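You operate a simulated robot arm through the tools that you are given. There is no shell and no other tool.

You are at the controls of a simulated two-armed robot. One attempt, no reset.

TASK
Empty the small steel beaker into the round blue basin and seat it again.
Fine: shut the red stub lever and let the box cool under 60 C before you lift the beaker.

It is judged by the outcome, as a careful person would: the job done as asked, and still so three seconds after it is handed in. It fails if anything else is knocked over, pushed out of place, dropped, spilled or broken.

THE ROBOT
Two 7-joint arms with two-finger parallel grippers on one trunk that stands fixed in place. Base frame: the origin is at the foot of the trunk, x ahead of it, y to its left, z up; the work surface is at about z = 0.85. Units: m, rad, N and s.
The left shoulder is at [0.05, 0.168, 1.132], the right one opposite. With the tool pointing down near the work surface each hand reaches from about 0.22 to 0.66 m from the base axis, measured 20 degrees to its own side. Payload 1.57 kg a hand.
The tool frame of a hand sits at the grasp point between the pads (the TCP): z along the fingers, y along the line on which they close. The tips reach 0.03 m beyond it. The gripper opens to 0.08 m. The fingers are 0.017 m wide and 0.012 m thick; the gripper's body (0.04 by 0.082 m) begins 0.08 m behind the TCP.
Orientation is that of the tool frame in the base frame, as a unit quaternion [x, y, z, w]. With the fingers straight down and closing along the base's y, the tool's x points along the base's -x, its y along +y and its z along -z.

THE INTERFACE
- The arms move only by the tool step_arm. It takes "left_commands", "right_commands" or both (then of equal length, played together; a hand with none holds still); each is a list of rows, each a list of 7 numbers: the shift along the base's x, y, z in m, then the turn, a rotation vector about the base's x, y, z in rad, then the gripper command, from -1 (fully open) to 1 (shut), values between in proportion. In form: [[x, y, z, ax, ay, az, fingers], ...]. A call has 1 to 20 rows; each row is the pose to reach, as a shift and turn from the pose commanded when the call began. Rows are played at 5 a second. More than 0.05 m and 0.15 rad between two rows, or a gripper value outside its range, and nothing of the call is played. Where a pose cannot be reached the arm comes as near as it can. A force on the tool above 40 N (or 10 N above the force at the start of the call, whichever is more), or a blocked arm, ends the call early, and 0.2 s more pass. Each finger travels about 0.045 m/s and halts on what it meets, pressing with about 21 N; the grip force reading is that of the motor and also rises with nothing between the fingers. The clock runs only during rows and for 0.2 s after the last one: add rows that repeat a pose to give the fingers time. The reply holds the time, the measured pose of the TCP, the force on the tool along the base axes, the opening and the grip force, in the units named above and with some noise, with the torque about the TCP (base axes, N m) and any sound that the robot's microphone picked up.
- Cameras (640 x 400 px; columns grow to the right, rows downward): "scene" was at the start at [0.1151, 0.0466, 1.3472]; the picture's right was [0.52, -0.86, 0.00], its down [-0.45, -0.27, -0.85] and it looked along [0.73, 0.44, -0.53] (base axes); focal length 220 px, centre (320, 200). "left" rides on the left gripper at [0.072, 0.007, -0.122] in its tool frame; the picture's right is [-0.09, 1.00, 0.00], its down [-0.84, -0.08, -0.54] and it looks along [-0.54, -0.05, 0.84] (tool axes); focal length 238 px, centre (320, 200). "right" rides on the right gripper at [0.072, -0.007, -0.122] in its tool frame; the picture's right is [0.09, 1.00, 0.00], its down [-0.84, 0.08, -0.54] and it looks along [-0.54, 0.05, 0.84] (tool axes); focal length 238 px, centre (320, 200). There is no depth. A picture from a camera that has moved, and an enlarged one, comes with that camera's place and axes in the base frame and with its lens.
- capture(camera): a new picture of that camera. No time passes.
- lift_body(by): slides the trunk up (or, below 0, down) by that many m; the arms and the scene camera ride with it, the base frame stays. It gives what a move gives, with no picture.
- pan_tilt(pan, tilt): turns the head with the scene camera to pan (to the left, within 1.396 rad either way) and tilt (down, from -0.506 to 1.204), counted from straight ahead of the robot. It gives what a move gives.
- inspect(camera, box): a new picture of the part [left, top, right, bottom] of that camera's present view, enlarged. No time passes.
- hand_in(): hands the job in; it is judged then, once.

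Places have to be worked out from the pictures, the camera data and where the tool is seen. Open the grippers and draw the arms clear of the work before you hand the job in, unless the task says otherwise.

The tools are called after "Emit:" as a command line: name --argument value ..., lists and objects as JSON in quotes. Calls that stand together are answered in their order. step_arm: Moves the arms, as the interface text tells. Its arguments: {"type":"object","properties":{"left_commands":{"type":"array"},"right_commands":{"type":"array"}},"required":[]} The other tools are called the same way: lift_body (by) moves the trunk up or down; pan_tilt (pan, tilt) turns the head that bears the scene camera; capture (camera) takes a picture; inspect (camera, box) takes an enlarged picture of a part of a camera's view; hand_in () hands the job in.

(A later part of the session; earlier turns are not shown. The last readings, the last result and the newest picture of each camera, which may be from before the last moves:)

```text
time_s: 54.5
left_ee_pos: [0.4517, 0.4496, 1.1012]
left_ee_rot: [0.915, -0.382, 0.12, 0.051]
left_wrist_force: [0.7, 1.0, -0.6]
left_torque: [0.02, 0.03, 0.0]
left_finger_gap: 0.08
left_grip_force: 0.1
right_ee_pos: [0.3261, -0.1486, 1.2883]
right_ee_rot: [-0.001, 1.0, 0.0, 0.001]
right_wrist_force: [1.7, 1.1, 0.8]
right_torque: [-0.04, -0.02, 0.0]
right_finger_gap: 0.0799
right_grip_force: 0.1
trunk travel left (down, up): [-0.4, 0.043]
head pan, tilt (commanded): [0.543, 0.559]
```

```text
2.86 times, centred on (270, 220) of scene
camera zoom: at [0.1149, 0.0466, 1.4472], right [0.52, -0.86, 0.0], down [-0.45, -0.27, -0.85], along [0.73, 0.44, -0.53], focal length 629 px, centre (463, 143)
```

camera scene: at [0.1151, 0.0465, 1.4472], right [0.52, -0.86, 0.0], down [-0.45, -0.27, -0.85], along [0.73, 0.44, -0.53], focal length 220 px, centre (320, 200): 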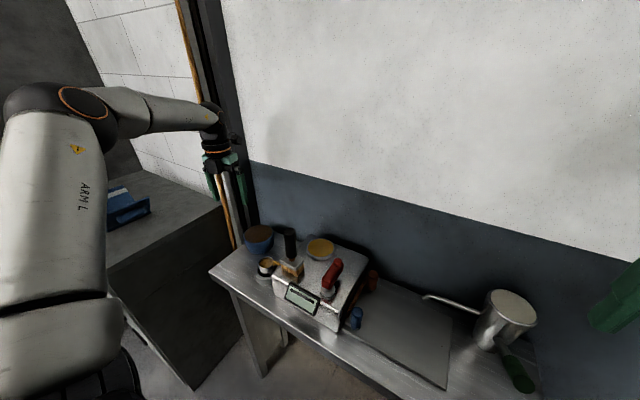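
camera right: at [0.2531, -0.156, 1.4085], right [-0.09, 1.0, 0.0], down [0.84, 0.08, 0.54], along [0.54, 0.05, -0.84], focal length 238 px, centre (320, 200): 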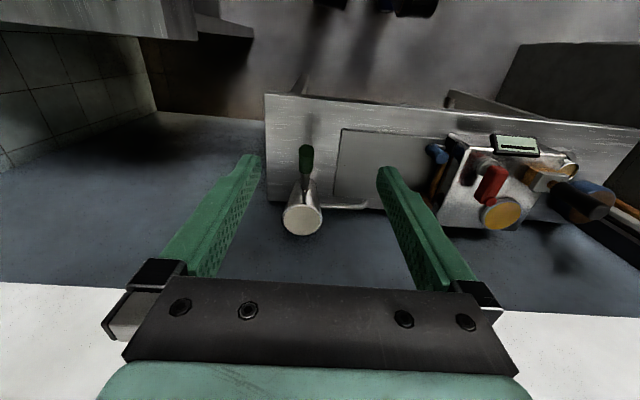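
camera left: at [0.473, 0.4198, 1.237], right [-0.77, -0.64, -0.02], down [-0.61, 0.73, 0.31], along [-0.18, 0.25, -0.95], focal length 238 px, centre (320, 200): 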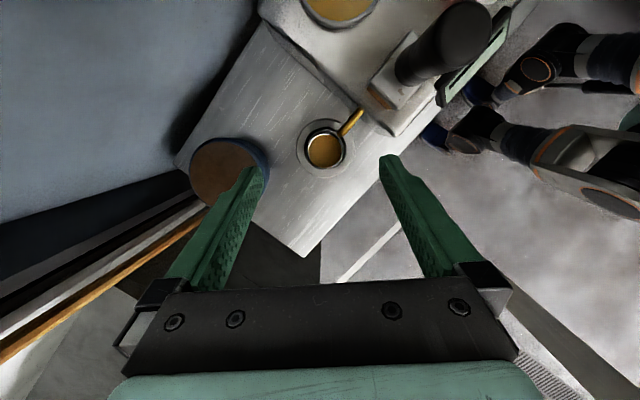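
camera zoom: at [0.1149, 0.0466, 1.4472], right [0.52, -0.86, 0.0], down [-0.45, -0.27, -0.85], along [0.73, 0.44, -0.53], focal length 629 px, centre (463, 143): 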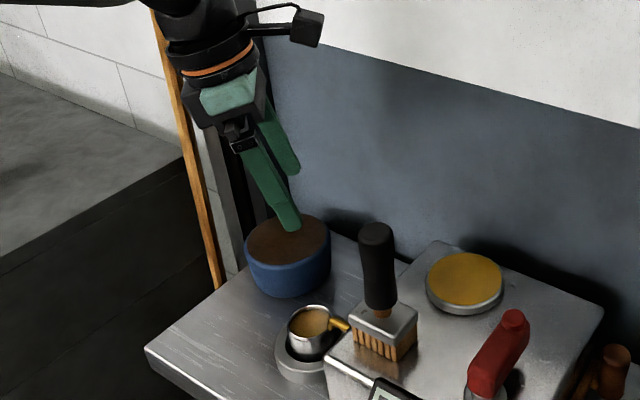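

I'm now above the beaker; the rim centre computes to [0.4503, 0.4498]. I zoom in from both cameras to measure the rim and ring heights before descending.

Emit:
inspect --camera "scene" --box '[245, 245, 305, 290]'

Emit:
inspect --camera "left" --box '[280, 100, 400, 190]'

```text
8.89 times, centred on (275, 268) of scene
camera zoom: at [0.1149, 0.0466, 1.4472], right [0.52, -0.86, 0.0], down [-0.45, -0.27, -0.85], along [0.73, 0.44, -0.53], focal length 1956 px, centre (720, -400)
```

zoom: 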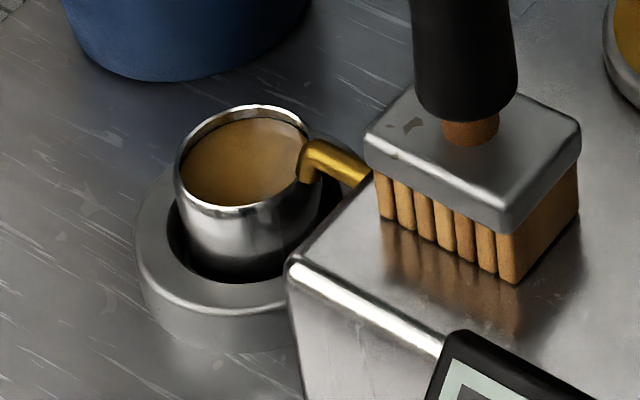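

```text
4.44 times, centred on (340, 145) of left
camera zoom: at [0.473, 0.4198, 1.237], right [-0.77, -0.64, -0.02], down [-0.61, 0.73, 0.31], along [-0.18, 0.25, -0.95], focal length 1059 px, centre (231, 444)
```

zoom: 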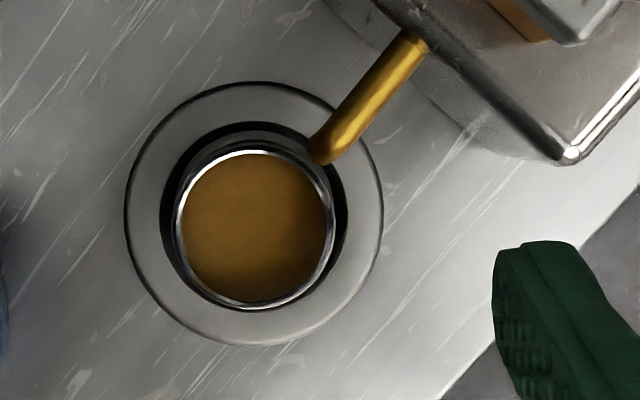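

The rim is at z ≈ 0.902, the liquid about 7 mm below it, the ring top about 0.867, and the spout tip sits 2–3 mm outside the rim on the -y side. I descend to just above the rim with the fingers open diagonally, then check alignment.

Emit:
step_arm --left_commands '[[-0.002, 0.001, -0.03, 0, 0, 0, -1], [-0.003, 0.002, -0.06, 0, 0, 0, -1], [-0.004, 0.003, -0.09, 0, 0, 0, -1], [-0.0048, 0.0036, -0.115, 0, 0, 0, -1], [-0.0048, 0.0036, -0.135, 0, 0, 0, -1], [-0.0048, 0.0036, -0.135, 0, 0, 0, -1]]'

Emit:
capture --camera "left"

Emit:
inspect --camera "scene" --box '[225, 200, 325, 290]'

```text
time_s: 55.9
left_ee_pos: [0.4449, 0.4533, 0.969]
left_ee_rot: [0.915, -0.382, 0.12, 0.051]
left_wrist_force: [0.0, -0.4, -0.7]
left_torque: [0.0, 0.01, -0.02]
left_finger_gap: 0.08
left_grip_force: 0.1
right_ee_pos: [0.3254, -0.1493, 1.2871]
right_ee_rot: [0.0, 1.0, 0.0, 0.0]
right_wrist_force: [0.3, -0.1, 0.1]
right_torque: [0.02, -0.01, 0.02]
right_finger_gap: 0.08
right_grip_force: 0.1
trunk travel left (down, up): [-0.4, 0.043]
head pan, tilt (commanded): [0.543, 0.559]
```

```text
taken
camera left: at [0.4675, 0.4241, 1.1053], right [-0.77, -0.64, -0.02], down [-0.61, 0.73, 0.31], along [-0.18, 0.25, -0.95], focal length 238 px, centre (320, 200)
```

left: 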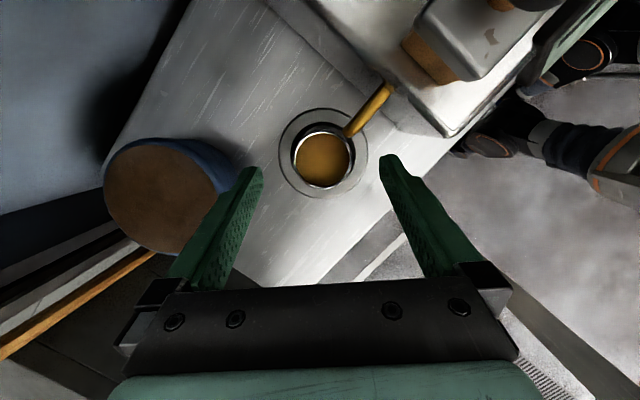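

```text
4.44 times, centred on (275, 245) of scene
camera zoom: at [0.115, 0.0464, 1.4472], right [0.52, -0.86, 0.0], down [-0.45, -0.27, -0.85], along [0.73, 0.44, -0.53], focal length 978 px, centre (520, 0)
```

zoom: 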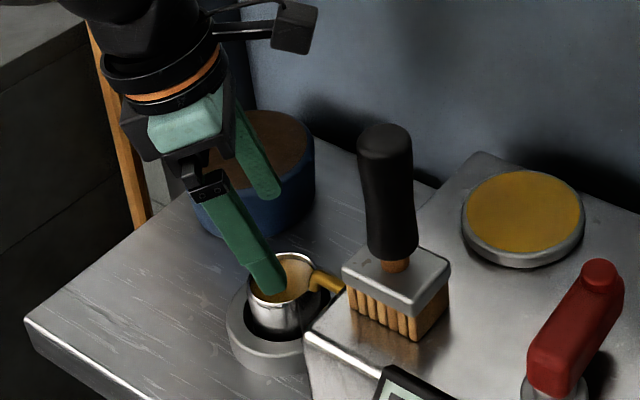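

The beaker sits centred between the open fingers (offset under 1 mm along the closing line). I descend most of the way slowly with the gripper open.

Emit:
step_arm --left_commands '[[0, 0, -0.015, 0, 0, 0, -1], [0, 0, -0.03, 0, 0, 0, -1], [0, 0, -0.042, 0, 0, 0, -1], [0, 0, -0.052, 0, 0, 0, -1], [0, 0, -0.052, 0, 0, 0, -1]]'

Emit:
capture --camera "left"

Emit:
inspect --camera "scene" --box '[235, 230, 305, 290]'

```text
time_s: 57.1
left_ee_pos: [0.445, 0.455, 0.9142]
left_ee_rot: [0.915, -0.381, 0.12, 0.051]
left_wrist_force: [-0.8, -0.5, 0.4]
left_torque: [0.0, 0.02, 0.01]
left_finger_gap: 0.08
left_grip_force: 0.0
right_ee_pos: [0.3263, -0.1486, 1.2883]
right_ee_rot: [0.0, 1.0, 0.0, 0.001]
right_wrist_force: [0.3, -0.8, 1.1]
right_torque: [0.0, 0.0, 0.0]
right_finger_gap: 0.0803
right_grip_force: 0.1
trunk travel left (down, up): [-0.4, 0.043]
head pan, tilt (commanded): [0.543, 0.559]
```

```text
taken
camera left: at [0.4673, 0.4247, 1.0506], right [-0.77, -0.64, -0.02], down [-0.61, 0.73, 0.31], along [-0.18, 0.25, -0.95], focal length 238 px, centre (320, 200)
```

left: 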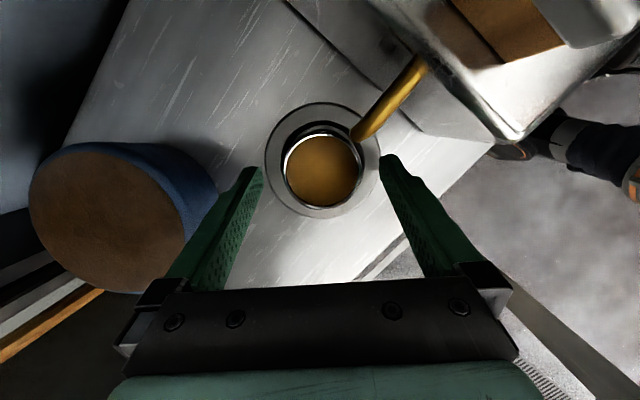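

```text
6.67 times, centred on (270, 260) of scene
camera zoom: at [0.115, 0.0465, 1.4472], right [0.52, -0.86, 0.0], down [-0.45, -0.27, -0.85], along [0.73, 0.44, -0.53], focal length 1467 px, centre (653, -200)
```

zoom: 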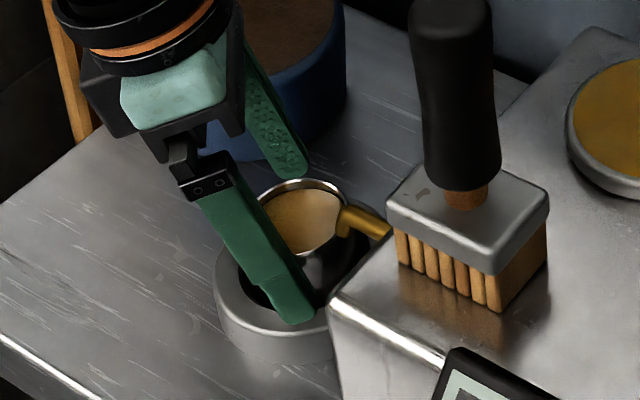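

Everything is clear: the finger tips sit at z ≈ 0.884 beside the beaker, above the ring. I lower another 6 mm and close the gripper on the beaker.

Emit:
step_arm --left_commands '[[0, 0, -0.006, 0, 0, 0, -1], [0, 0, -0.006, 0, 0, 0, -0.3], [0, 0, -0.006, 0, 0, 0, 0.2], [0, 0, -0.006, 0, 0, 0, 0.6], [0, 0, -0.006, 0, 0, 0, 1], [0, 0, -0.006, 0, 0, 0, 1], [0, 0, -0.006, 0, 0, 0, 1]]'

Emit:
capture --camera "left"

Emit:
inspect --camera "scene" --box '[235, 230, 305, 290]'

```text
time_s: 58.7
left_ee_pos: [0.4455, 0.4543, 0.9079]
left_ee_rot: [0.915, -0.382, 0.119, 0.051]
left_wrist_force: [1.1, 0.4, 1.0]
left_torque: [0.07, -0.11, 0.01]
left_finger_gap: 0.0508
left_grip_force: 20.8
right_ee_pos: [0.3261, -0.148, 1.2874]
right_ee_rot: [0.001, 1.0, 0.0, -0.001]
right_wrist_force: [-0.3, 0.8, -0.6]
right_torque: [0.0, -0.05, 0.0]
right_finger_gap: 0.08
right_grip_force: 0.1
trunk travel left (down, up): [-0.4, 0.043]
head pan, tilt (commanded): [0.543, 0.559]
```

```text
taken
camera left: at [0.4676, 0.4251, 1.0441], right [-0.77, -0.64, -0.02], down [-0.61, 0.73, 0.31], along [-0.18, 0.25, -0.95], focal length 238 px, centre (320, 200)
```

left: 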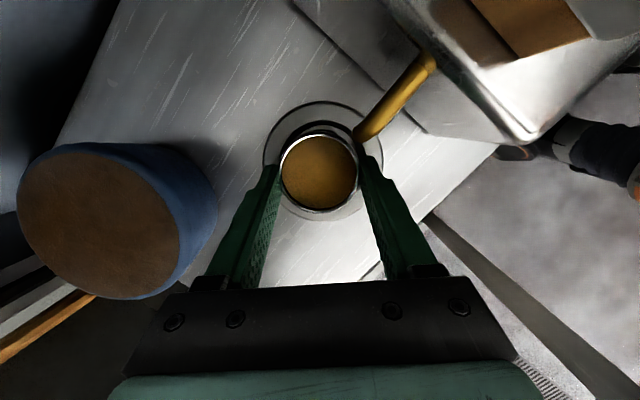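

```text
6.67 times, centred on (270, 260) of scene
camera zoom: at [0.115, 0.0465, 1.4472], right [0.52, -0.86, 0.0], down [-0.45, -0.27, -0.85], along [0.73, 0.44, -0.53], focal length 1467 px, centre (653, -200)
```

zoom: 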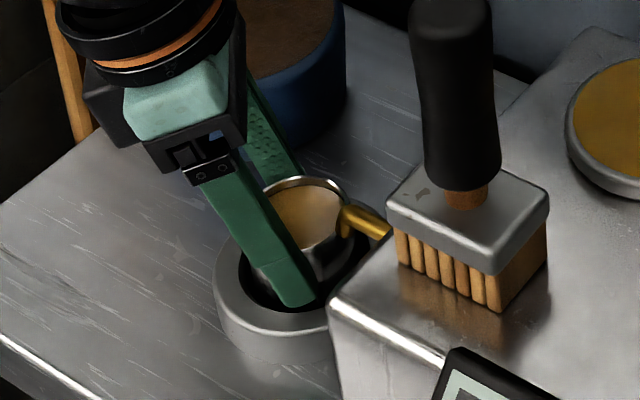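

The grip is firm (gap 0.0508 m, 20.8 N). I lift slowly with a 3–4 mm shift toward +y to keep clear of the spout tip.

Emit:
step_arm --left_commands '[[0, 0.0015, 0.002, 0, 0, 0, 1], [0, 0.003, 0.005, 0, 0, 0, 1], [0, 0.0035, 0.01, 0, 0, 0, 1], [0, 0.004, 0.018, 0, 0, 0, 1]]'

Emit:
inspect --camera "scene" --box '[235, 230, 305, 290]'

Emit:
inspect --camera "left" --box '[240, 90, 400, 230]'

```text
time_s: 59.7
left_ee_pos: [0.4459, 0.4604, 0.9267]
left_ee_rot: [0.915, -0.382, 0.12, 0.049]
left_wrist_force: [-0.4, -0.2, -0.2]
left_torque: [0.0, -0.02, 0.03]
left_finger_gap: 0.05
left_grip_force: 20.8
right_ee_pos: [0.3246, -0.1485, 1.2874]
right_ee_rot: [0.0, 1.0, 0.0, -0.001]
right_wrist_force: [0.6, -0.6, 0.1]
right_torque: [-0.01, 0.01, -0.01]
right_finger_gap: 0.0798
right_grip_force: 0.0
trunk travel left (down, up): [-0.4, 0.043]
head pan, tilt (commanded): [0.543, 0.559]
```

```text
6.67 times, centred on (270, 260) of scene
camera zoom: at [0.115, 0.0468, 1.4472], right [0.52, -0.86, 0.0], down [-0.45, -0.27, -0.85], along [0.73, 0.44, -0.53], focal length 1467 px, centre (653, -200)
```

zoom: 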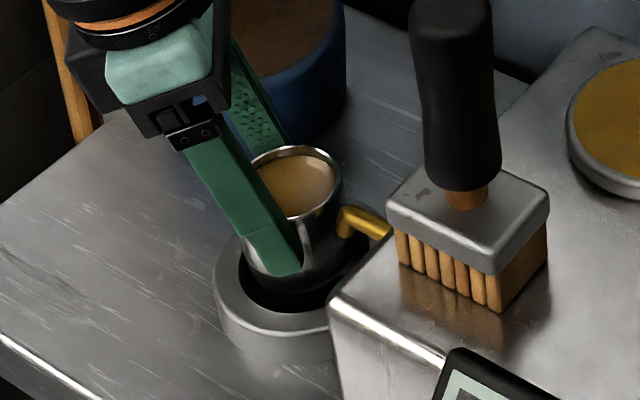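

```text
2.86 times, centred on (320, 160) of left
camera zoom: at [0.467, 0.4301, 1.0626], right [-0.77, -0.64, -0.02], down [-0.61, 0.73, 0.31], along [-0.18, 0.25, -0.95], focal length 681 px, centre (320, 314)
```

zoom: 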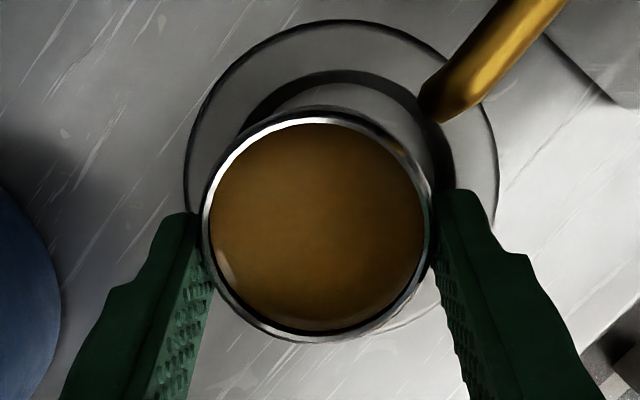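

The beaker is out of its seat, upright, and clear of the spout with the liquid level intact. I raise it smoothly to z ≈ 1.10.

Emit:
step_arm --left_commands '[[0, 0.001, 0.006, 0, 0, 0, 1], [0, 0.003, 0.018, 0, 0, 0, 1], [0, 0.005, 0.036, 0, 0, 0, 1], [0, 0.007, 0.056, 0, 0, 0, 1], [0, 0.008, 0.076, 0, 0, 0, 1], [0, 0.008, 0.096, 0, 0, 0, 1], [0, 0.008, 0.116, 0, 0, 0, 1], [0, 0.008, 0.136, 0, 0, 0, 1], [0, 0.008, 0.154, 0, 0, 0, 1], [0, 0.008, 0.166, 0, 0, 0, 1], [0, 0.008, 0.173, 0, 0, 0, 1], [0, 0.008, 0.173, 0, 0, 0, 1]]'

Emit:
capture --camera "left"

Emit:
inspect --camera "scene" --box '[190, 150, 330, 290]'

```text
time_s: 62.3
left_ee_pos: [0.4476, 0.4677, 1.099]
left_ee_rot: [0.915, -0.381, 0.121, 0.051]
left_wrist_force: [0.4, -0.5, -1.5]
left_torque: [0.02, 0.01, -0.01]
left_finger_gap: 0.0503
left_grip_force: 20.7
right_ee_pos: [0.3263, -0.1485, 1.2874]
right_ee_rot: [0.001, 1.0, 0.0, 0.001]
right_wrist_force: [0.2, -0.5, -0.5]
right_torque: [0.01, 0.0, 0.0]
right_finger_gap: 0.0799
right_grip_force: 0.1
trunk travel left (down, up): [-0.4, 0.043]
head pan, tilt (commanded): [0.543, 0.559]
```

```text
taken
camera left: at [0.4694, 0.4375, 1.2354], right [-0.77, -0.64, -0.02], down [-0.61, 0.73, 0.31], along [-0.18, 0.25, -0.95], focal length 238 px, centre (320, 200)
```

left: 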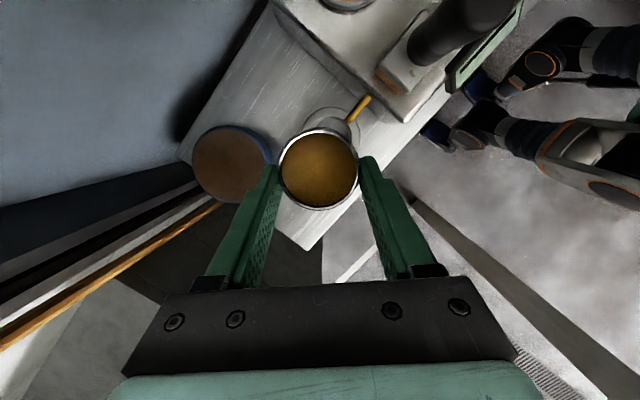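

```text
2.86 times, centred on (260, 220) of scene
camera zoom: at [0.1152, 0.0467, 1.4472], right [0.52, -0.86, 0.0], down [-0.45, -0.27, -0.85], along [0.73, 0.44, -0.53], focal length 629 px, centre (491, 143)
```

zoom: 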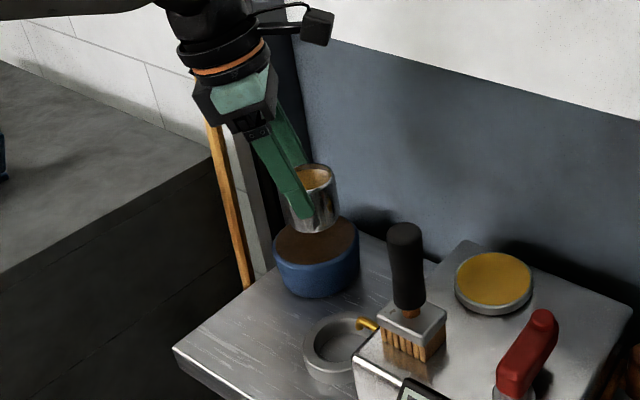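

The beaker hangs upright above the table; its seat ring is empty and undisturbed. I carry it level over to the basin while yawing to the verified pour heading.

Emit:
step_arm --left_commands '[[0.004, 0.004, 0, 0, 0, 0.05, 1], [0.01, 0.012, 0, 0, 0, 0.14, 1], [0.018, 0.02, 0, 0, 0, 0.24, 1], [0.026, 0.029, 0, 0, 0, 0.34, 1], [0.034, 0.038, 0, 0, 0, 0.44, 1], [0.042, 0.048, 0, 0, 0, 0.54, 1], [0.05, 0.058, 0, 0, 0, 0.64, 1], [0.058, 0.067, 0, 0, 0, 0.74, 1], [0.066, 0.076, 0, 0, 0, 0.84, 1], [0.074, 0.085, 0, 0, 0, 0.94, 1], [0.081, 0.093, 0, 0, 0, 1.03, 1], [0.086, 0.098, 0, 0, 0, 1.09, 1], [0.088, 0.1, 0, 0, 0, 1.117, 1], [0.088, 0.1, 0, 0, 0, 1.117, 1]]'

Emit:
capture --camera "left"

Emit:
inspect --camera "scene" --box '[190, 150, 330, 290]'

```text
time_s: 65.3
left_ee_pos: [0.5327, 0.5669, 1.0996]
left_ee_rot: [0.978, 0.162, 0.129, -0.021]
left_wrist_force: [0.3, 0.5, -1.8]
left_torque: [-0.02, 0.02, 0.02]
left_finger_gap: 0.0504
left_grip_force: 21.3
right_ee_pos: [0.3258, -0.1492, 1.2879]
right_ee_rot: [0.0, 1.0, 0.0, 0.0]
right_wrist_force: [-0.3, 0.1, 0.8]
right_torque: [0.0, 0.01, 0.0]
right_finger_gap: 0.0799
right_grip_force: 0.0
trunk travel left (down, up): [-0.4, 0.043]
head pan, tilt (commanded): [0.543, 0.559]
```

```text
taken
camera left: at [0.5711, 0.5745, 1.2355], right [0.24, -0.97, -0.02], down [-0.92, -0.23, 0.31], along [-0.3, -0.05, -0.95], focal length 238 px, centre (320, 200)
```

left: 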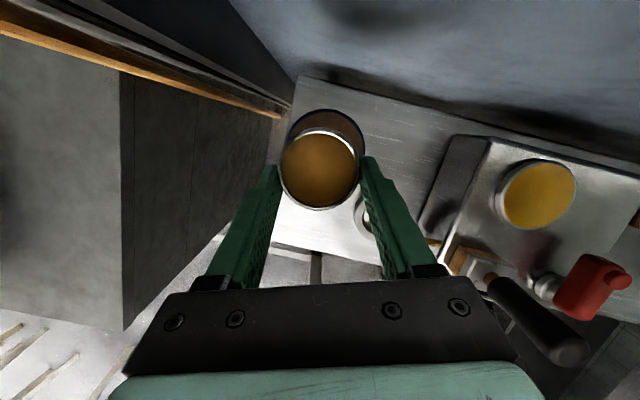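

```text
2.86 times, centred on (260, 220) of scene
camera zoom: at [0.1152, 0.0467, 1.4472], right [0.52, -0.86, 0.0], down [-0.45, -0.27, -0.85], along [0.73, 0.44, -0.53], focal length 629 px, centre (491, 143)
```

zoom: 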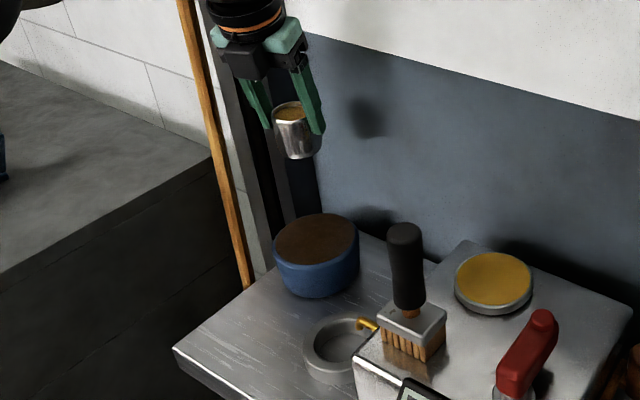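

The beaker is upright over the basin at [0.533, 0.567, 1.10]. I lower the trunk 0.1 m, which brings the TCP to z ≈ 1.0, just above the basin, in a posture whose pour range I already verified.

Emit:
lift_body --by -0.1

Emit:
inspect --camera "scene" --box '[190, 110, 330, 250]'

Emit:
capture --camera "left"

Emit:
capture --camera "right"

```text
time_s: 66.7
left_ee_pos: [0.5335, 0.5668, 0.9988]
left_ee_rot: [0.978, 0.162, 0.129, -0.02]
left_wrist_force: [-0.3, -0.3, -1.2]
left_torque: [-0.02, 0.04, -0.02]
left_finger_gap: 0.0506
left_grip_force: 21.3
right_ee_pos: [0.3253, -0.1479, 1.1878]
right_ee_rot: [0.0, 1.0, 0.0, 0.0]
right_wrist_force: [0.9, -0.8, 0.3]
right_torque: [0.0, 0.0, 0.02]
right_finger_gap: 0.0803
right_grip_force: 0.2
trunk travel left (down, up): [-0.3, 0.143]
head pan, tilt (commanded): [0.543, 0.559]
```

```text
2.86 times, centred on (260, 180) of scene
camera zoom: at [0.115, 0.0466, 1.3472], right [0.52, -0.86, 0.0], down [-0.45, -0.27, -0.85], along [0.73, 0.44, -0.53], focal length 629 px, centre (491, 257)
```

zoom: 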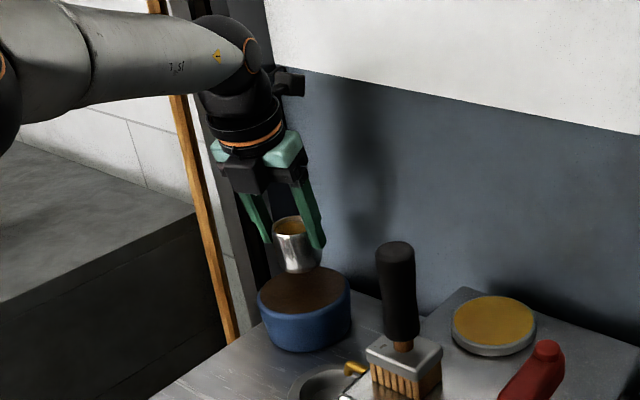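

```text
taken
camera left: at [0.5709, 0.5742, 1.1356], right [0.24, -0.97, -0.02], down [-0.92, -0.23, 0.31], along [-0.3, -0.05, -0.95], focal length 238 px, centre (320, 200)
```

left: 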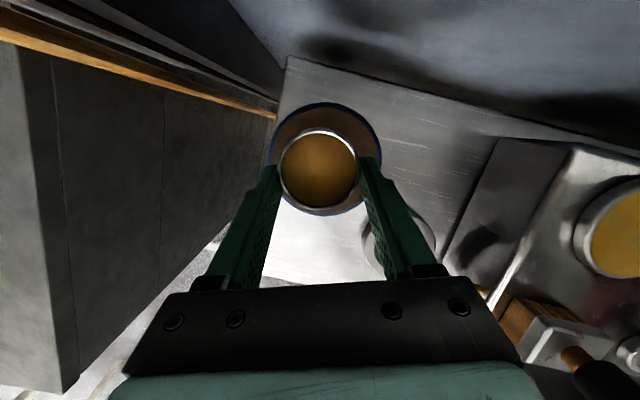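

```text
taken
camera right: at [0.253, -0.1558, 1.3085], right [-0.09, 1.0, 0.0], down [0.84, 0.08, 0.54], along [0.54, 0.05, -0.84], focal length 238 px, centre (320, 200)
```

right: 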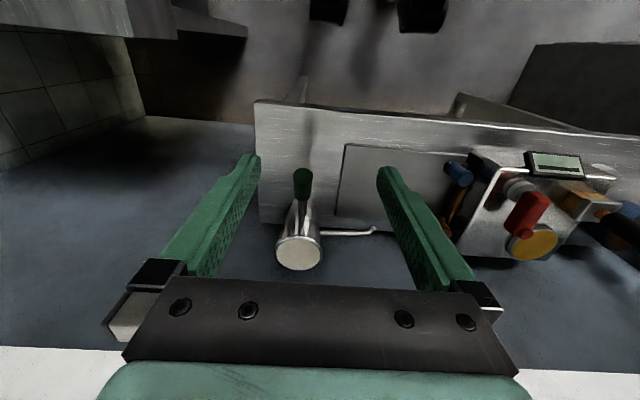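

The left view shows the beaker wholly over the basin (basin centre about [0.54, 0.567]). I begin tilting slowly about the TCP so the lip stays near the basin's middle.

Emit:
step_arm --left_commands '[[0.001, 0.0003, 0, 0.0326, -0.0946, 0, 1], [0.002, 0.0006, 0, 0.0651, -0.1891, 0, 1], [0.003, 0.001, 0, 0.0912, -0.2647, 0, 1], [0.004, 0.0013, 0, 0.114, -0.3309, 0, 1], [0.005, 0.0016, 0, 0.1368, -0.3971, 0, 1], [0.006, 0.002, 0, 0.1595, -0.4633, 0, 1], [0.006, 0.002, 0, 0.1823, -0.5295, 0, 1]]'

Emit:
inspect --camera "scene" --box '[190, 110, 330, 250]'

Emit:
capture --camera "left"

```text
time_s: 68.3
left_ee_pos: [0.5399, 0.5692, 0.9996]
left_ee_rot: [0.904, 0.149, 0.395, -0.065]
left_wrist_force: [0.0, 0.6, -1.0]
left_torque: [-0.02, 0.05, 0.01]
left_finger_gap: 0.0504
left_grip_force: 20.7
right_ee_pos: [0.3269, -0.1493, 1.1872]
right_ee_rot: [0.0, 1.0, 0.0, 0.0]
right_wrist_force: [0.3, -0.4, -0.2]
right_torque: [-0.01, 0.01, -0.01]
right_finger_gap: 0.08
right_grip_force: 0.0
trunk travel left (down, up): [-0.3, 0.143]
head pan, tilt (commanded): [0.543, 0.559]
```

```text
2.86 times, centred on (260, 180) of scene
camera zoom: at [0.1152, 0.0466, 1.3472], right [0.52, -0.86, 0.0], down [-0.45, -0.27, -0.85], along [0.73, 0.44, -0.53], focal length 629 px, centre (491, 257)
```

zoom: 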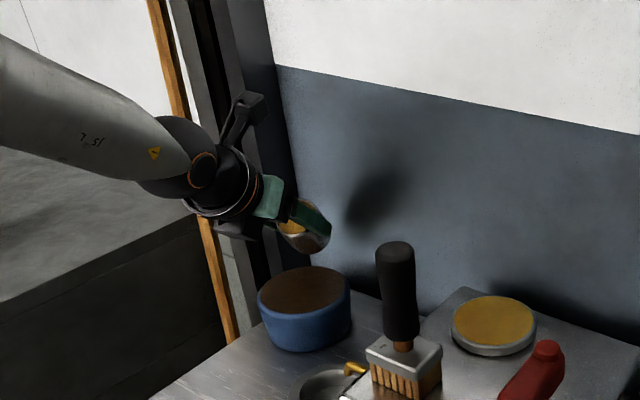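

```text
taken
camera left: at [0.5031, 0.5508, 1.1353], right [0.26, -0.96, -0.07], down [-0.94, -0.24, -0.25], along [0.22, 0.13, -0.97], focal length 238 px, centre (320, 200)
```

left: 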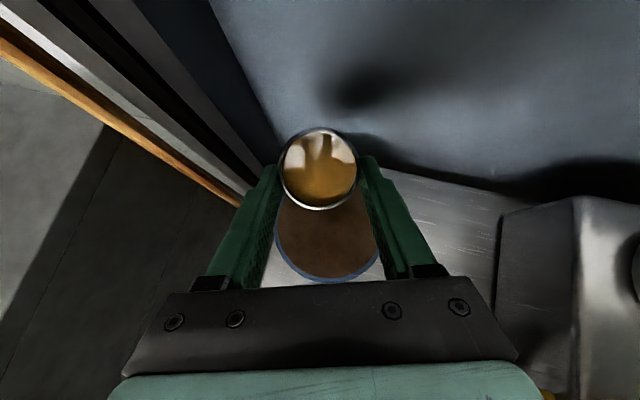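

The beaker is tilted about 32 degrees with the lip over the basin. I zoom in to see how the contents behave.

Emit:
inspect --camera "left" --box '[240, 110, 400, 290]'

Emit:
inspect --camera "scene" --box '[235, 140, 295, 200]'

```text
2.22 times, centred on (320, 200) of left
camera zoom: at [0.5031, 0.5508, 1.1353], right [0.26, -0.96, -0.07], down [-0.94, -0.24, -0.25], along [0.22, 0.13, -0.97], focal length 530 px, centre (320, 200)
```

zoom: 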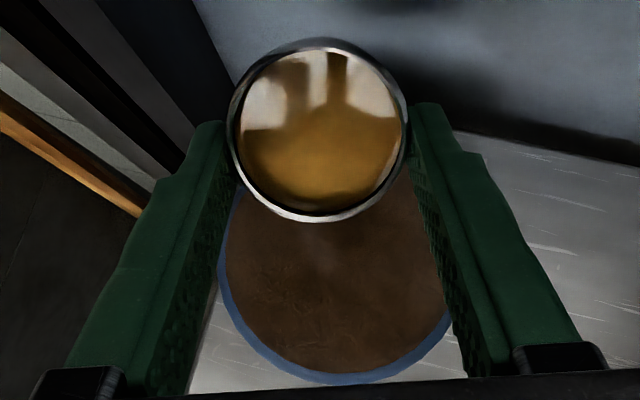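

```text
6.67 times, centred on (265, 170) of scene
camera zoom: at [0.1152, 0.0466, 1.3472], right [0.52, -0.86, 0.0], down [-0.45, -0.27, -0.85], along [0.73, 0.44, -0.53], focal length 1467 px, centre (687, 400)
```

zoom: 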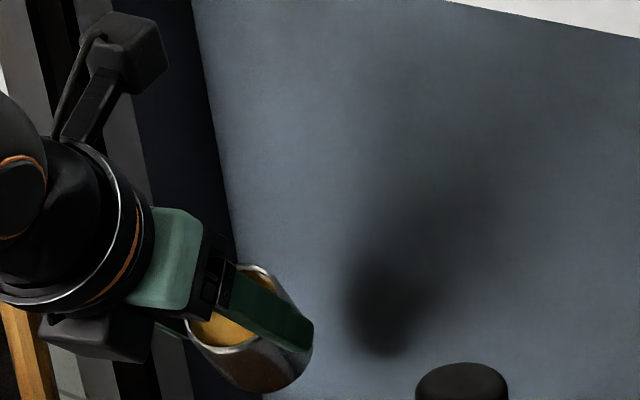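

The contents render as a body inside the beaker, still there at 32 degrees; the lip remains well inside the basin outline. I keep tilting.

Emit:
step_arm --left_commands '[[0, 0, 0, 0.0228, -0.0662, 0, 1], [0, 0, 0, 0.0456, -0.1324, 0, 1], [0, 0, 0, 0.0684, -0.1986, 0, 1], [0, 0, 0, 0.0912, -0.2647, 0, 1], [0, 0, 0, 0.114, -0.3309, 0, 1], [0, 0, 0, 0.1368, -0.3971, 0, 1], [0, 0, 0, 0.1595, -0.4633, 0, 1], [0, 0, 0, 0.1823, -0.5295, 0, 1]]'

Emit:
inspect --camera "scene" --box '[190, 110, 330, 250]'

Emit:
capture --camera "left"

```text
time_s: 70.1
left_ee_pos: [0.5391, 0.5691, 0.999]
left_ee_rot: [0.76, 0.125, 0.629, -0.106]
left_wrist_force: [0.8, -0.4, -0.3]
left_torque: [0.02, 0.07, 0.0]
left_finger_gap: 0.0501
left_grip_force: 20.8
right_ee_pos: [0.3258, -0.1482, 1.1872]
right_ee_rot: [-0.001, 1.0, 0.001, 0.0]
right_wrist_force: [-0.4, 0.1, -0.1]
right_torque: [0.02, 0.0, 0.02]
right_finger_gap: 0.0802
right_grip_force: 0.1
trunk travel left (down, up): [-0.3, 0.143]
head pan, tilt (commanded): [0.543, 0.559]
```

```text
2.86 times, centred on (260, 180) of scene
camera zoom: at [0.1152, 0.0469, 1.3472], right [0.52, -0.86, 0.0], down [-0.45, -0.27, -0.85], along [0.73, 0.44, -0.53], focal length 629 px, centre (491, 257)
```

zoom: 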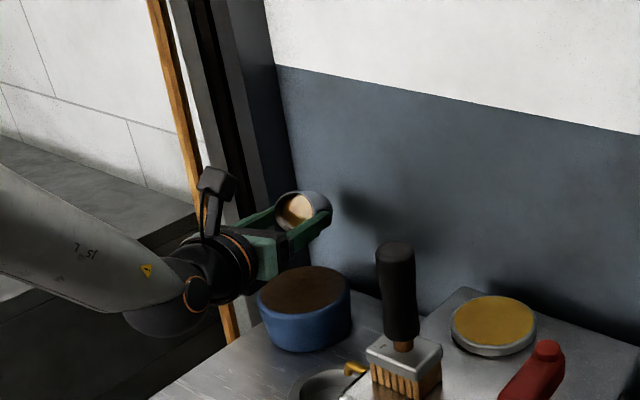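

```text
taken
camera left: at [0.4401, 0.5294, 1.0927], right [0.3, -0.95, -0.09], down [-0.68, -0.15, -0.72], along [0.67, 0.28, -0.69], focal length 238 px, centre (320, 200)
```

left: 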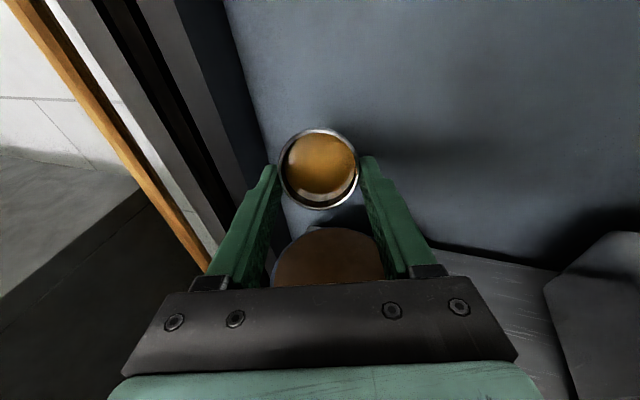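

The level inside is visibly lower now at about 64 degrees; it is pouring. I check closely and continue tilting.

Emit:
inspect --camera "left" --box '[260, 110, 400, 290]'

Emit:
step_arm --left_commands '[[0, 0, 0, 0.0228, -0.0662, 0, 1], [0, 0, 0, 0.0456, -0.1324, 0, 1], [0, 0, 0, 0.0684, -0.1986, 0, 1], [0, 0, 0, 0.0912, -0.2647, 0, 1], [0, 0, 0, 0.114, -0.3309, 0, 1]]'

Emit:
inspect --camera "left" --box '[260, 110, 400, 290]'

Emit:
inspect --camera "scene" --box '[190, 110, 330, 250]'

```text
2.22 times, centred on (330, 200) of left
camera zoom: at [0.4401, 0.5294, 1.0927], right [0.3, -0.95, -0.09], down [-0.68, -0.15, -0.72], along [0.67, 0.28, -0.69], focal length 530 px, centre (298, 200)
```

zoom: 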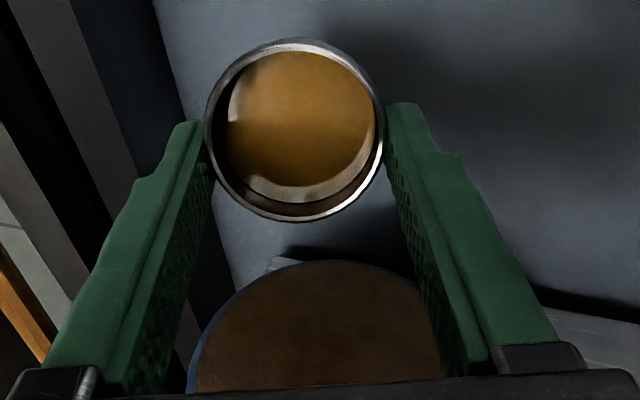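

```text
time_s: 71.3
left_ee_pos: [0.5395, 0.569, 0.9989]
left_ee_rot: [0.639, 0.105, 0.751, -0.126]
left_wrist_force: [0.1, 0.3, -1.7]
left_torque: [-0.02, 0.05, 0.0]
left_finger_gap: 0.0499
left_grip_force: 21.0
right_ee_pos: [0.3251, -0.1483, 1.1869]
right_ee_rot: [0.0, 1.0, 0.0, 0.0]
right_wrist_force: [-0.4, -0.5, 0.2]
right_torque: [0.01, -0.05, -0.03]
right_finger_gap: 0.08
right_grip_force: 0.0
trunk travel left (down, up): [-0.3, 0.143]
head pan, tilt (commanded): [0.543, 0.559]
```

```text
2.22 times, centred on (330, 200) of left
camera zoom: at [0.4161, 0.5212, 1.0505], right [0.34, -0.94, -0.09], down [-0.4, -0.05, -0.91], along [0.85, 0.35, -0.4], focal length 530 px, centre (298, 200)
```

zoom: 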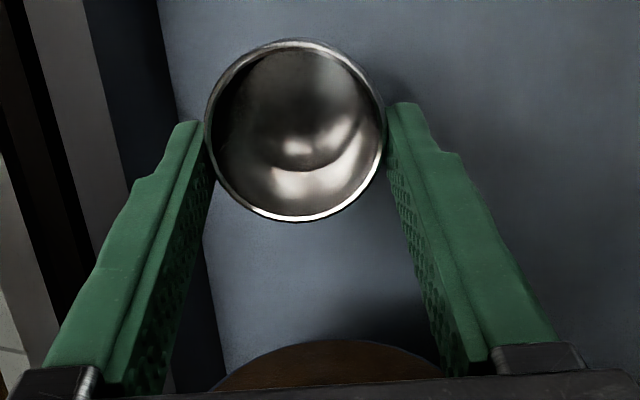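

```text
2.86 times, centred on (260, 180) of scene
camera zoom: at [0.1153, 0.0468, 1.3472], right [0.52, -0.86, 0.0], down [-0.45, -0.27, -0.85], along [0.73, 0.44, -0.53], focal length 629 px, centre (491, 257)
```

zoom: 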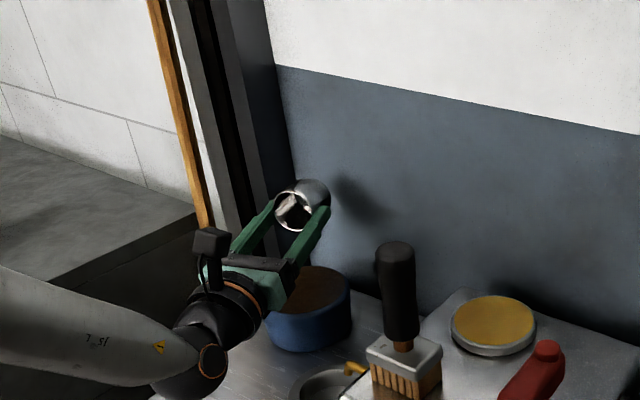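

The beaker's inside now shows bare steel: it is empty, at about 84 degrees of tilt over the basin. I tip slightly further and hold a second to drain the last drops.

Emit:
step_arm --left_commands '[[0, 0, 0, 0.0163, -0.0473, 0, 1], [0, 0, 0, 0.0326, -0.0946, 0, 1], [0, 0, 0, 0.0326, -0.0946, 0, 1], [0, 0, 0, 0.0326, -0.0946, 0, 1], [0, 0, 0, 0.0326, -0.0946, 0, 1], [0, 0, 0, 0.0326, -0.0946, 0, 1]]'

Emit:
inspect --camera "left" --box '[260, 110, 400, 290]'

```text
time_s: 72.7
left_ee_pos: [0.5404, 0.569, 0.9985]
left_ee_rot: [0.601, 0.099, 0.782, -0.132]
left_wrist_force: [-0.2, -0.4, -2.1]
left_torque: [-0.01, 0.04, -0.03]
left_finger_gap: 0.0502
left_grip_force: 21.4
right_ee_pos: [0.3258, -0.1476, 1.1876]
right_ee_rot: [0.0, 1.0, -0.001, 0.0]
right_wrist_force: [0.1, 0.9, 0.9]
right_torque: [0.03, 0.0, -0.02]
right_finger_gap: 0.08
right_grip_force: 0.0
trunk travel left (down, up): [-0.3, 0.143]
head pan, tilt (commanded): [0.543, 0.559]
```

```text
2.22 times, centred on (330, 200) of left
camera zoom: at [0.4128, 0.5197, 1.0372], right [0.34, -0.93, -0.09], down [-0.32, -0.02, -0.95], along [0.88, 0.36, -0.3], focal length 530 px, centre (298, 200)
```

zoom: 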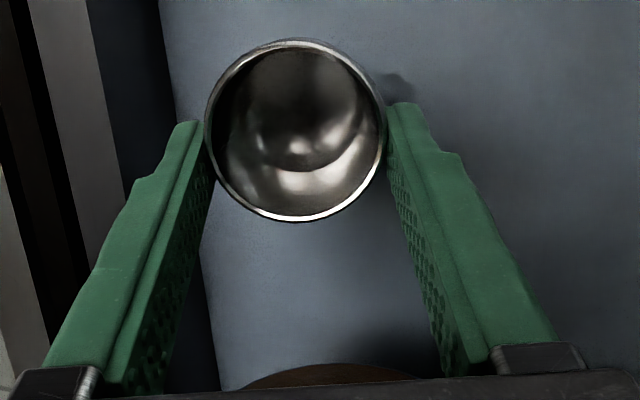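

Empty and drained. I tilt the beaker back to upright over the basin, reversing the same 1.57 rad.

Emit:
step_arm --left_commands '[[0, 0, 0, -0.0426, 0.1237, 0, 1], [0, 0, 0, -0.0852, 0.2474, 0, 1], [0, 0, 0, -0.1278, 0.3711, 0, 1], [0, 0, 0, -0.1704, 0.4948, 0, 1], [-0.001, 0, 0, -0.213, 0.6185, 0, 1], [-0.002, -0.0005, 0, -0.2556, 0.7422, 0, 1], [-0.003, -0.001, 0, -0.2982, 0.8659, 0, 1], [-0.004, -0.001, 0, -0.3408, 0.9896, 0, 1], [-0.005, -0.0015, 0, -0.3834, 1.1133, 0, 1], [-0.006, -0.002, 0, -0.426, 1.237, 0, 1], [-0.006, -0.002, 0, -0.4686, 1.3607, 0, 1], [-0.006, -0.002, 0, -0.5112, 1.4844, 0, 1], [-0.006, -0.002, 0, -0.5112, 1.4844, 0, 1]]'

Emit:
capture --camera "left"

Emit:
inspect --camera "scene" --box '[190, 110, 330, 250]'

```text
time_s: 75.5
left_ee_pos: [0.5333, 0.5667, 1.0004]
left_ee_rot: [0.978, 0.161, 0.129, -0.02]
left_wrist_force: [-0.6, -0.2, -1.1]
left_torque: [0.02, -0.02, 0.01]
left_finger_gap: 0.0505
left_grip_force: 20.5
right_ee_pos: [0.3256, -0.1505, 1.1873]
right_ee_rot: [0.0, 1.0, 0.0, 0.0]
right_wrist_force: [-0.7, 0.3, 0.7]
right_torque: [0.02, -0.03, -0.03]
right_finger_gap: 0.0798
right_grip_force: 0.1
trunk travel left (down, up): [-0.3, 0.143]
head pan, tilt (commanded): [0.543, 0.559]
```

```text
taken
camera left: at [0.5716, 0.5736, 1.1358], right [0.24, -0.97, -0.02], down [-0.92, -0.23, 0.31], along [-0.3, -0.05, -0.95], focal length 238 px, centre (320, 200)
```

left: 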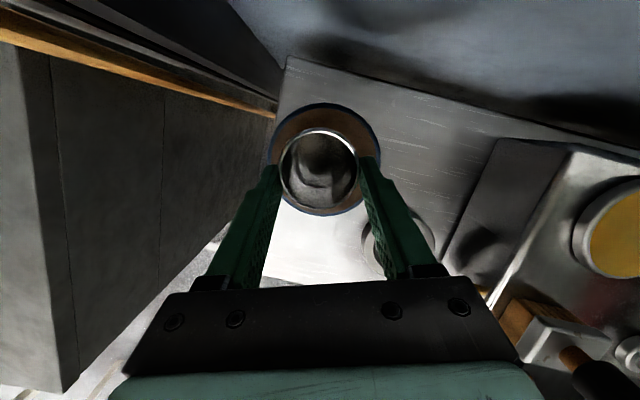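

```text
2.86 times, centred on (260, 180) of scene
camera zoom: at [0.1151, 0.0466, 1.3472], right [0.52, -0.86, 0.0], down [-0.45, -0.27, -0.85], along [0.73, 0.44, -0.53], focal length 629 px, centre (491, 257)
```

zoom: 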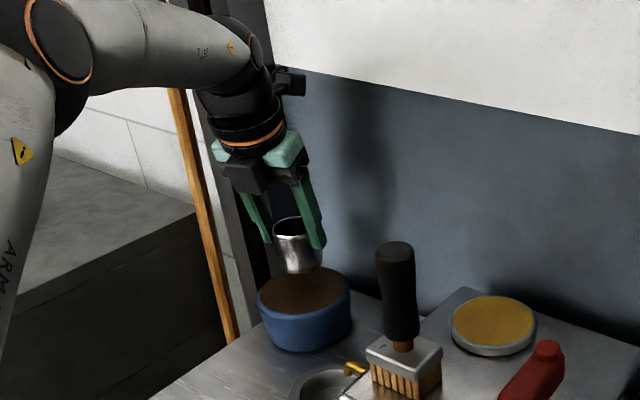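

The beaker is upright and empty, with no spill on the table. I raise the trunk back by 0.1 m to retrace the path to the seat.

Emit:
lift_body --by 0.1

Emit:
step_arm --left_commands '[[-0.004, -0.004, 0, 0, 0, -0.05, 1], [-0.012, -0.013, 0, 0, 0, -0.15, 1], [-0.021, -0.023, 0, 0, 0, -0.27, 1], [-0.03, -0.033, 0, 0, 0, -0.39, 1], [-0.04, -0.045, 0, 0, 0, -0.51, 1], [-0.05, -0.057, 0, 0, 0, -0.63, 1], [-0.059, -0.068, 0, 0, 0, -0.75, 1], [-0.068, -0.078, 0, 0, 0, -0.87, 1], [-0.077, -0.088, 0, 0, 0, -0.98, 1], [-0.084, -0.096, 0, 0, 0, -1.07, 1], [-0.088, -0.1, 0, 0, 0, -1.117, 1], [-0.088, -0.1, 0, 0, 0, -1.117, 1]]'

Emit:
capture --camera "left"

Emit:
inspect --camera "scene" --box '[190, 150, 330, 290]'

```text
time_s: 76.8
left_ee_pos: [0.5337, 0.5653, 1.0988]
left_ee_rot: [0.978, 0.161, 0.129, -0.02]
left_wrist_force: [0.5, 0.1, -1.0]
left_torque: [-0.01, 0.01, 0.0]
left_finger_gap: 0.0502
left_grip_force: 21.0
right_ee_pos: [0.3274, -0.1481, 1.2876]
right_ee_rot: [0.0, 1.0, 0.0, 0.0]
right_wrist_force: [0.2, 0.1, -0.6]
right_torque: [0.0, -0.02, 0.01]
right_finger_gap: 0.0798
right_grip_force: 0.0
trunk travel left (down, up): [-0.4, 0.043]
head pan, tilt (commanded): [0.543, 0.559]
```

```text
time_s: 79.4
left_ee_pos: [0.4473, 0.4659, 1.1019]
left_ee_rot: [0.915, -0.382, 0.12, 0.051]
left_wrist_force: [-0.6, -0.1, -1.1]
left_torque: [0.01, 0.03, -0.01]
left_finger_gap: 0.0501
left_grip_force: 21.0
right_ee_pos: [0.3241, -0.1484, 1.2874]
right_ee_rot: [0.0, 1.0, 0.0, 0.0]
right_wrist_force: [0.2, -0.3, 0.4]
right_torque: [-0.02, 0.02, 0.02]
right_finger_gap: 0.0801
right_grip_force: 0.1
trunk travel left (down, up): [-0.4, 0.043]
head pan, tilt (commanded): [0.543, 0.559]
```

```text
taken
camera left: at [0.4678, 0.4362, 1.2373], right [-0.77, -0.64, -0.02], down [-0.61, 0.73, 0.31], along [-0.18, 0.25, -0.95], focal length 238 px, centre (320, 200)
```

left: 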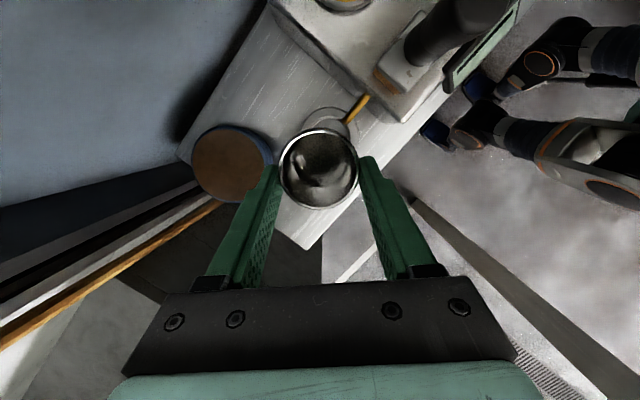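

```text
2.86 times, centred on (260, 220) of scene
camera zoom: at [0.1152, 0.0467, 1.4472], right [0.52, -0.86, 0.0], down [-0.45, -0.27, -0.85], along [0.73, 0.44, -0.53], focal length 629 px, centre (491, 143)
```

zoom: 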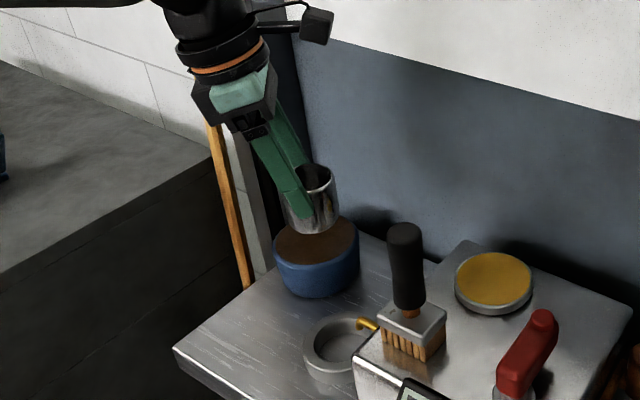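

The pose matches the one at lift-out exactly and the beaker has not slipped. I lower it toward the ring, keeping the 4 mm +y offset past the spout, and stop about 18 mm above seated.

Emit:
step_arm --left_commands '[[0, 0, -0.01, 0, 0, 0, 1], [0, 0, -0.03, 0, 0, 0, 1], [0, 0, -0.055, 0, 0, 0, 1], [0, 0, -0.08, 0, 0, 0, 1], [0, -0.002, -0.105, 0, 0, 0, 1], [0, -0.004, -0.125, 0, 0, 0, 1], [0, -0.006, -0.145, 0, 0, 0, 1], [0, -0.008, -0.16, 0, 0, 0, 1], [0, -0.008, -0.17, 0, 0, 0, 1], [0, -0.008, -0.173, 0, 0, 0, 1], [0, -0.008, -0.173, 0, 0, 0, 1]]'

Emit:
inspect --camera "scene" --box '[235, 230, 305, 290]'

Emit:
inspect --camera "left" --box '[240, 90, 400, 230]'

```text
time_s: 81.8
left_ee_pos: [0.4462, 0.458, 0.927]
left_ee_rot: [0.915, -0.381, 0.12, 0.051]
left_wrist_force: [-0.3, 0.3, -1.3]
left_torque: [0.0, 0.02, 0.0]
left_finger_gap: 0.0499
left_grip_force: 21.1
right_ee_pos: [0.3263, -0.1478, 1.2864]
right_ee_rot: [0.0, 1.0, 0.0, 0.0]
right_wrist_force: [0.0, 0.2, -0.3]
right_torque: [0.0, 0.01, -0.01]
right_finger_gap: 0.0801
right_grip_force: 0.1
trunk travel left (down, up): [-0.4, 0.043]
head pan, tilt (commanded): [0.543, 0.559]
```

```text
6.67 times, centred on (270, 260) of scene
camera zoom: at [0.1152, 0.0467, 1.4472], right [0.52, -0.86, 0.0], down [-0.45, -0.27, -0.85], along [0.73, 0.44, -0.53], focal length 1467 px, centre (653, -200)
```

zoom: 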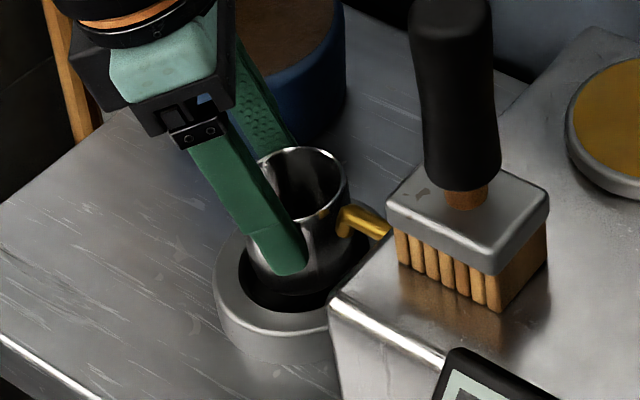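

```text
2.86 times, centred on (320, 160) of left
camera zoom: at [0.4682, 0.4284, 1.0634], right [-0.77, -0.64, -0.02], down [-0.61, 0.73, 0.31], along [-0.18, 0.25, -0.95], focal length 681 px, centre (320, 314)
```

zoom: 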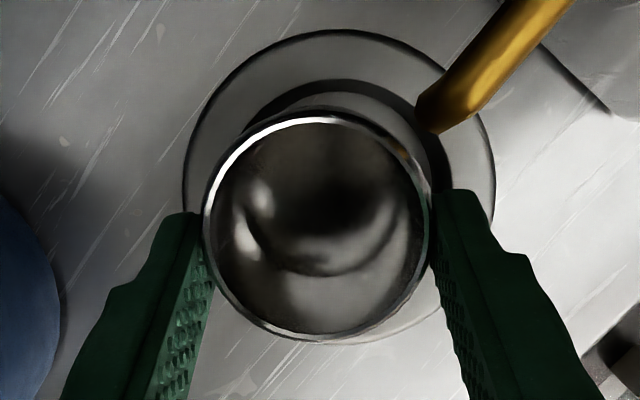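

The beaker is over the ring with clearance to the spout, about 19 mm above its seated height and 3–4 mm to +y. I lower it in small steps, easing back toward the centre near the bottom.

Emit:
step_arm --left_commands '[[0, 0, -0.004, 0, 0, 0, 1], [0, 0, -0.008, 0, 0, 0, 1], [0, -0.001, -0.012, 0, 0, 0, 1], [-0.0005, -0.002, -0.015, 0, 0, 0, 1], [-0.0005, -0.003, -0.017, 0, 0, 0, 1], [-0.0005, -0.003, -0.017, 0, 0, 0, 1]]'

Emit:
inspect --camera "scene" --box '[235, 230, 305, 290]'

Emit:
inspect --camera "left" --box '[240, 90, 400, 230]'

```text
time_s: 83.2
left_ee_pos: [0.444, 0.4542, 0.9105]
left_ee_rot: [0.915, -0.381, 0.12, 0.051]
left_wrist_force: [-0.8, 1.5, 0.1]
left_torque: [0.08, 0.0, 0.03]
left_finger_gap: 0.0503
left_grip_force: 21.2
right_ee_pos: [0.3262, -0.149, 1.2881]
right_ee_rot: [0.001, 1.0, 0.0, 0.001]
right_wrist_force: [-1.5, -0.4, -0.2]
right_torque: [0.03, 0.01, 0.02]
right_finger_gap: 0.0801
right_grip_force: 0.1
trunk travel left (down, up): [-0.4, 0.043]
head pan, tilt (commanded): [0.543, 0.559]
```

```text
6.67 times, centred on (270, 260) of scene
camera zoom: at [0.1149, 0.0467, 1.4472], right [0.52, -0.86, 0.0], down [-0.45, -0.27, -0.85], along [0.73, 0.44, -0.53], focal length 1467 px, centre (653, -200)
```

zoom: 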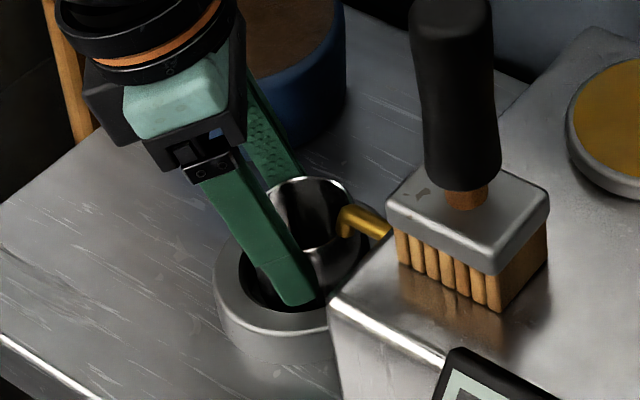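

```text
2.86 times, centred on (320, 160) of left
camera zoom: at [0.467, 0.4242, 1.0461], right [-0.77, -0.64, -0.02], down [-0.61, 0.73, 0.31], along [-0.18, 0.25, -0.95], focal length 681 px, centre (320, 314)
```

zoom: 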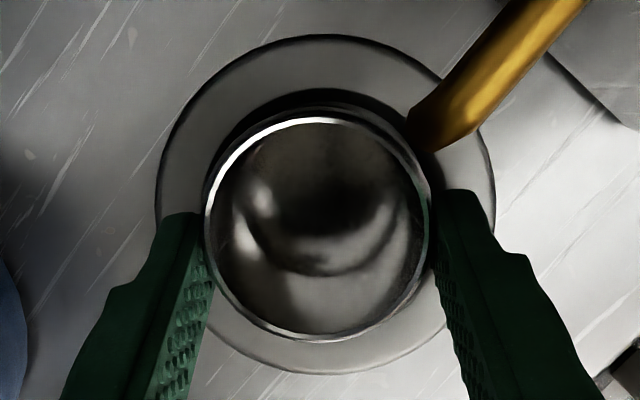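

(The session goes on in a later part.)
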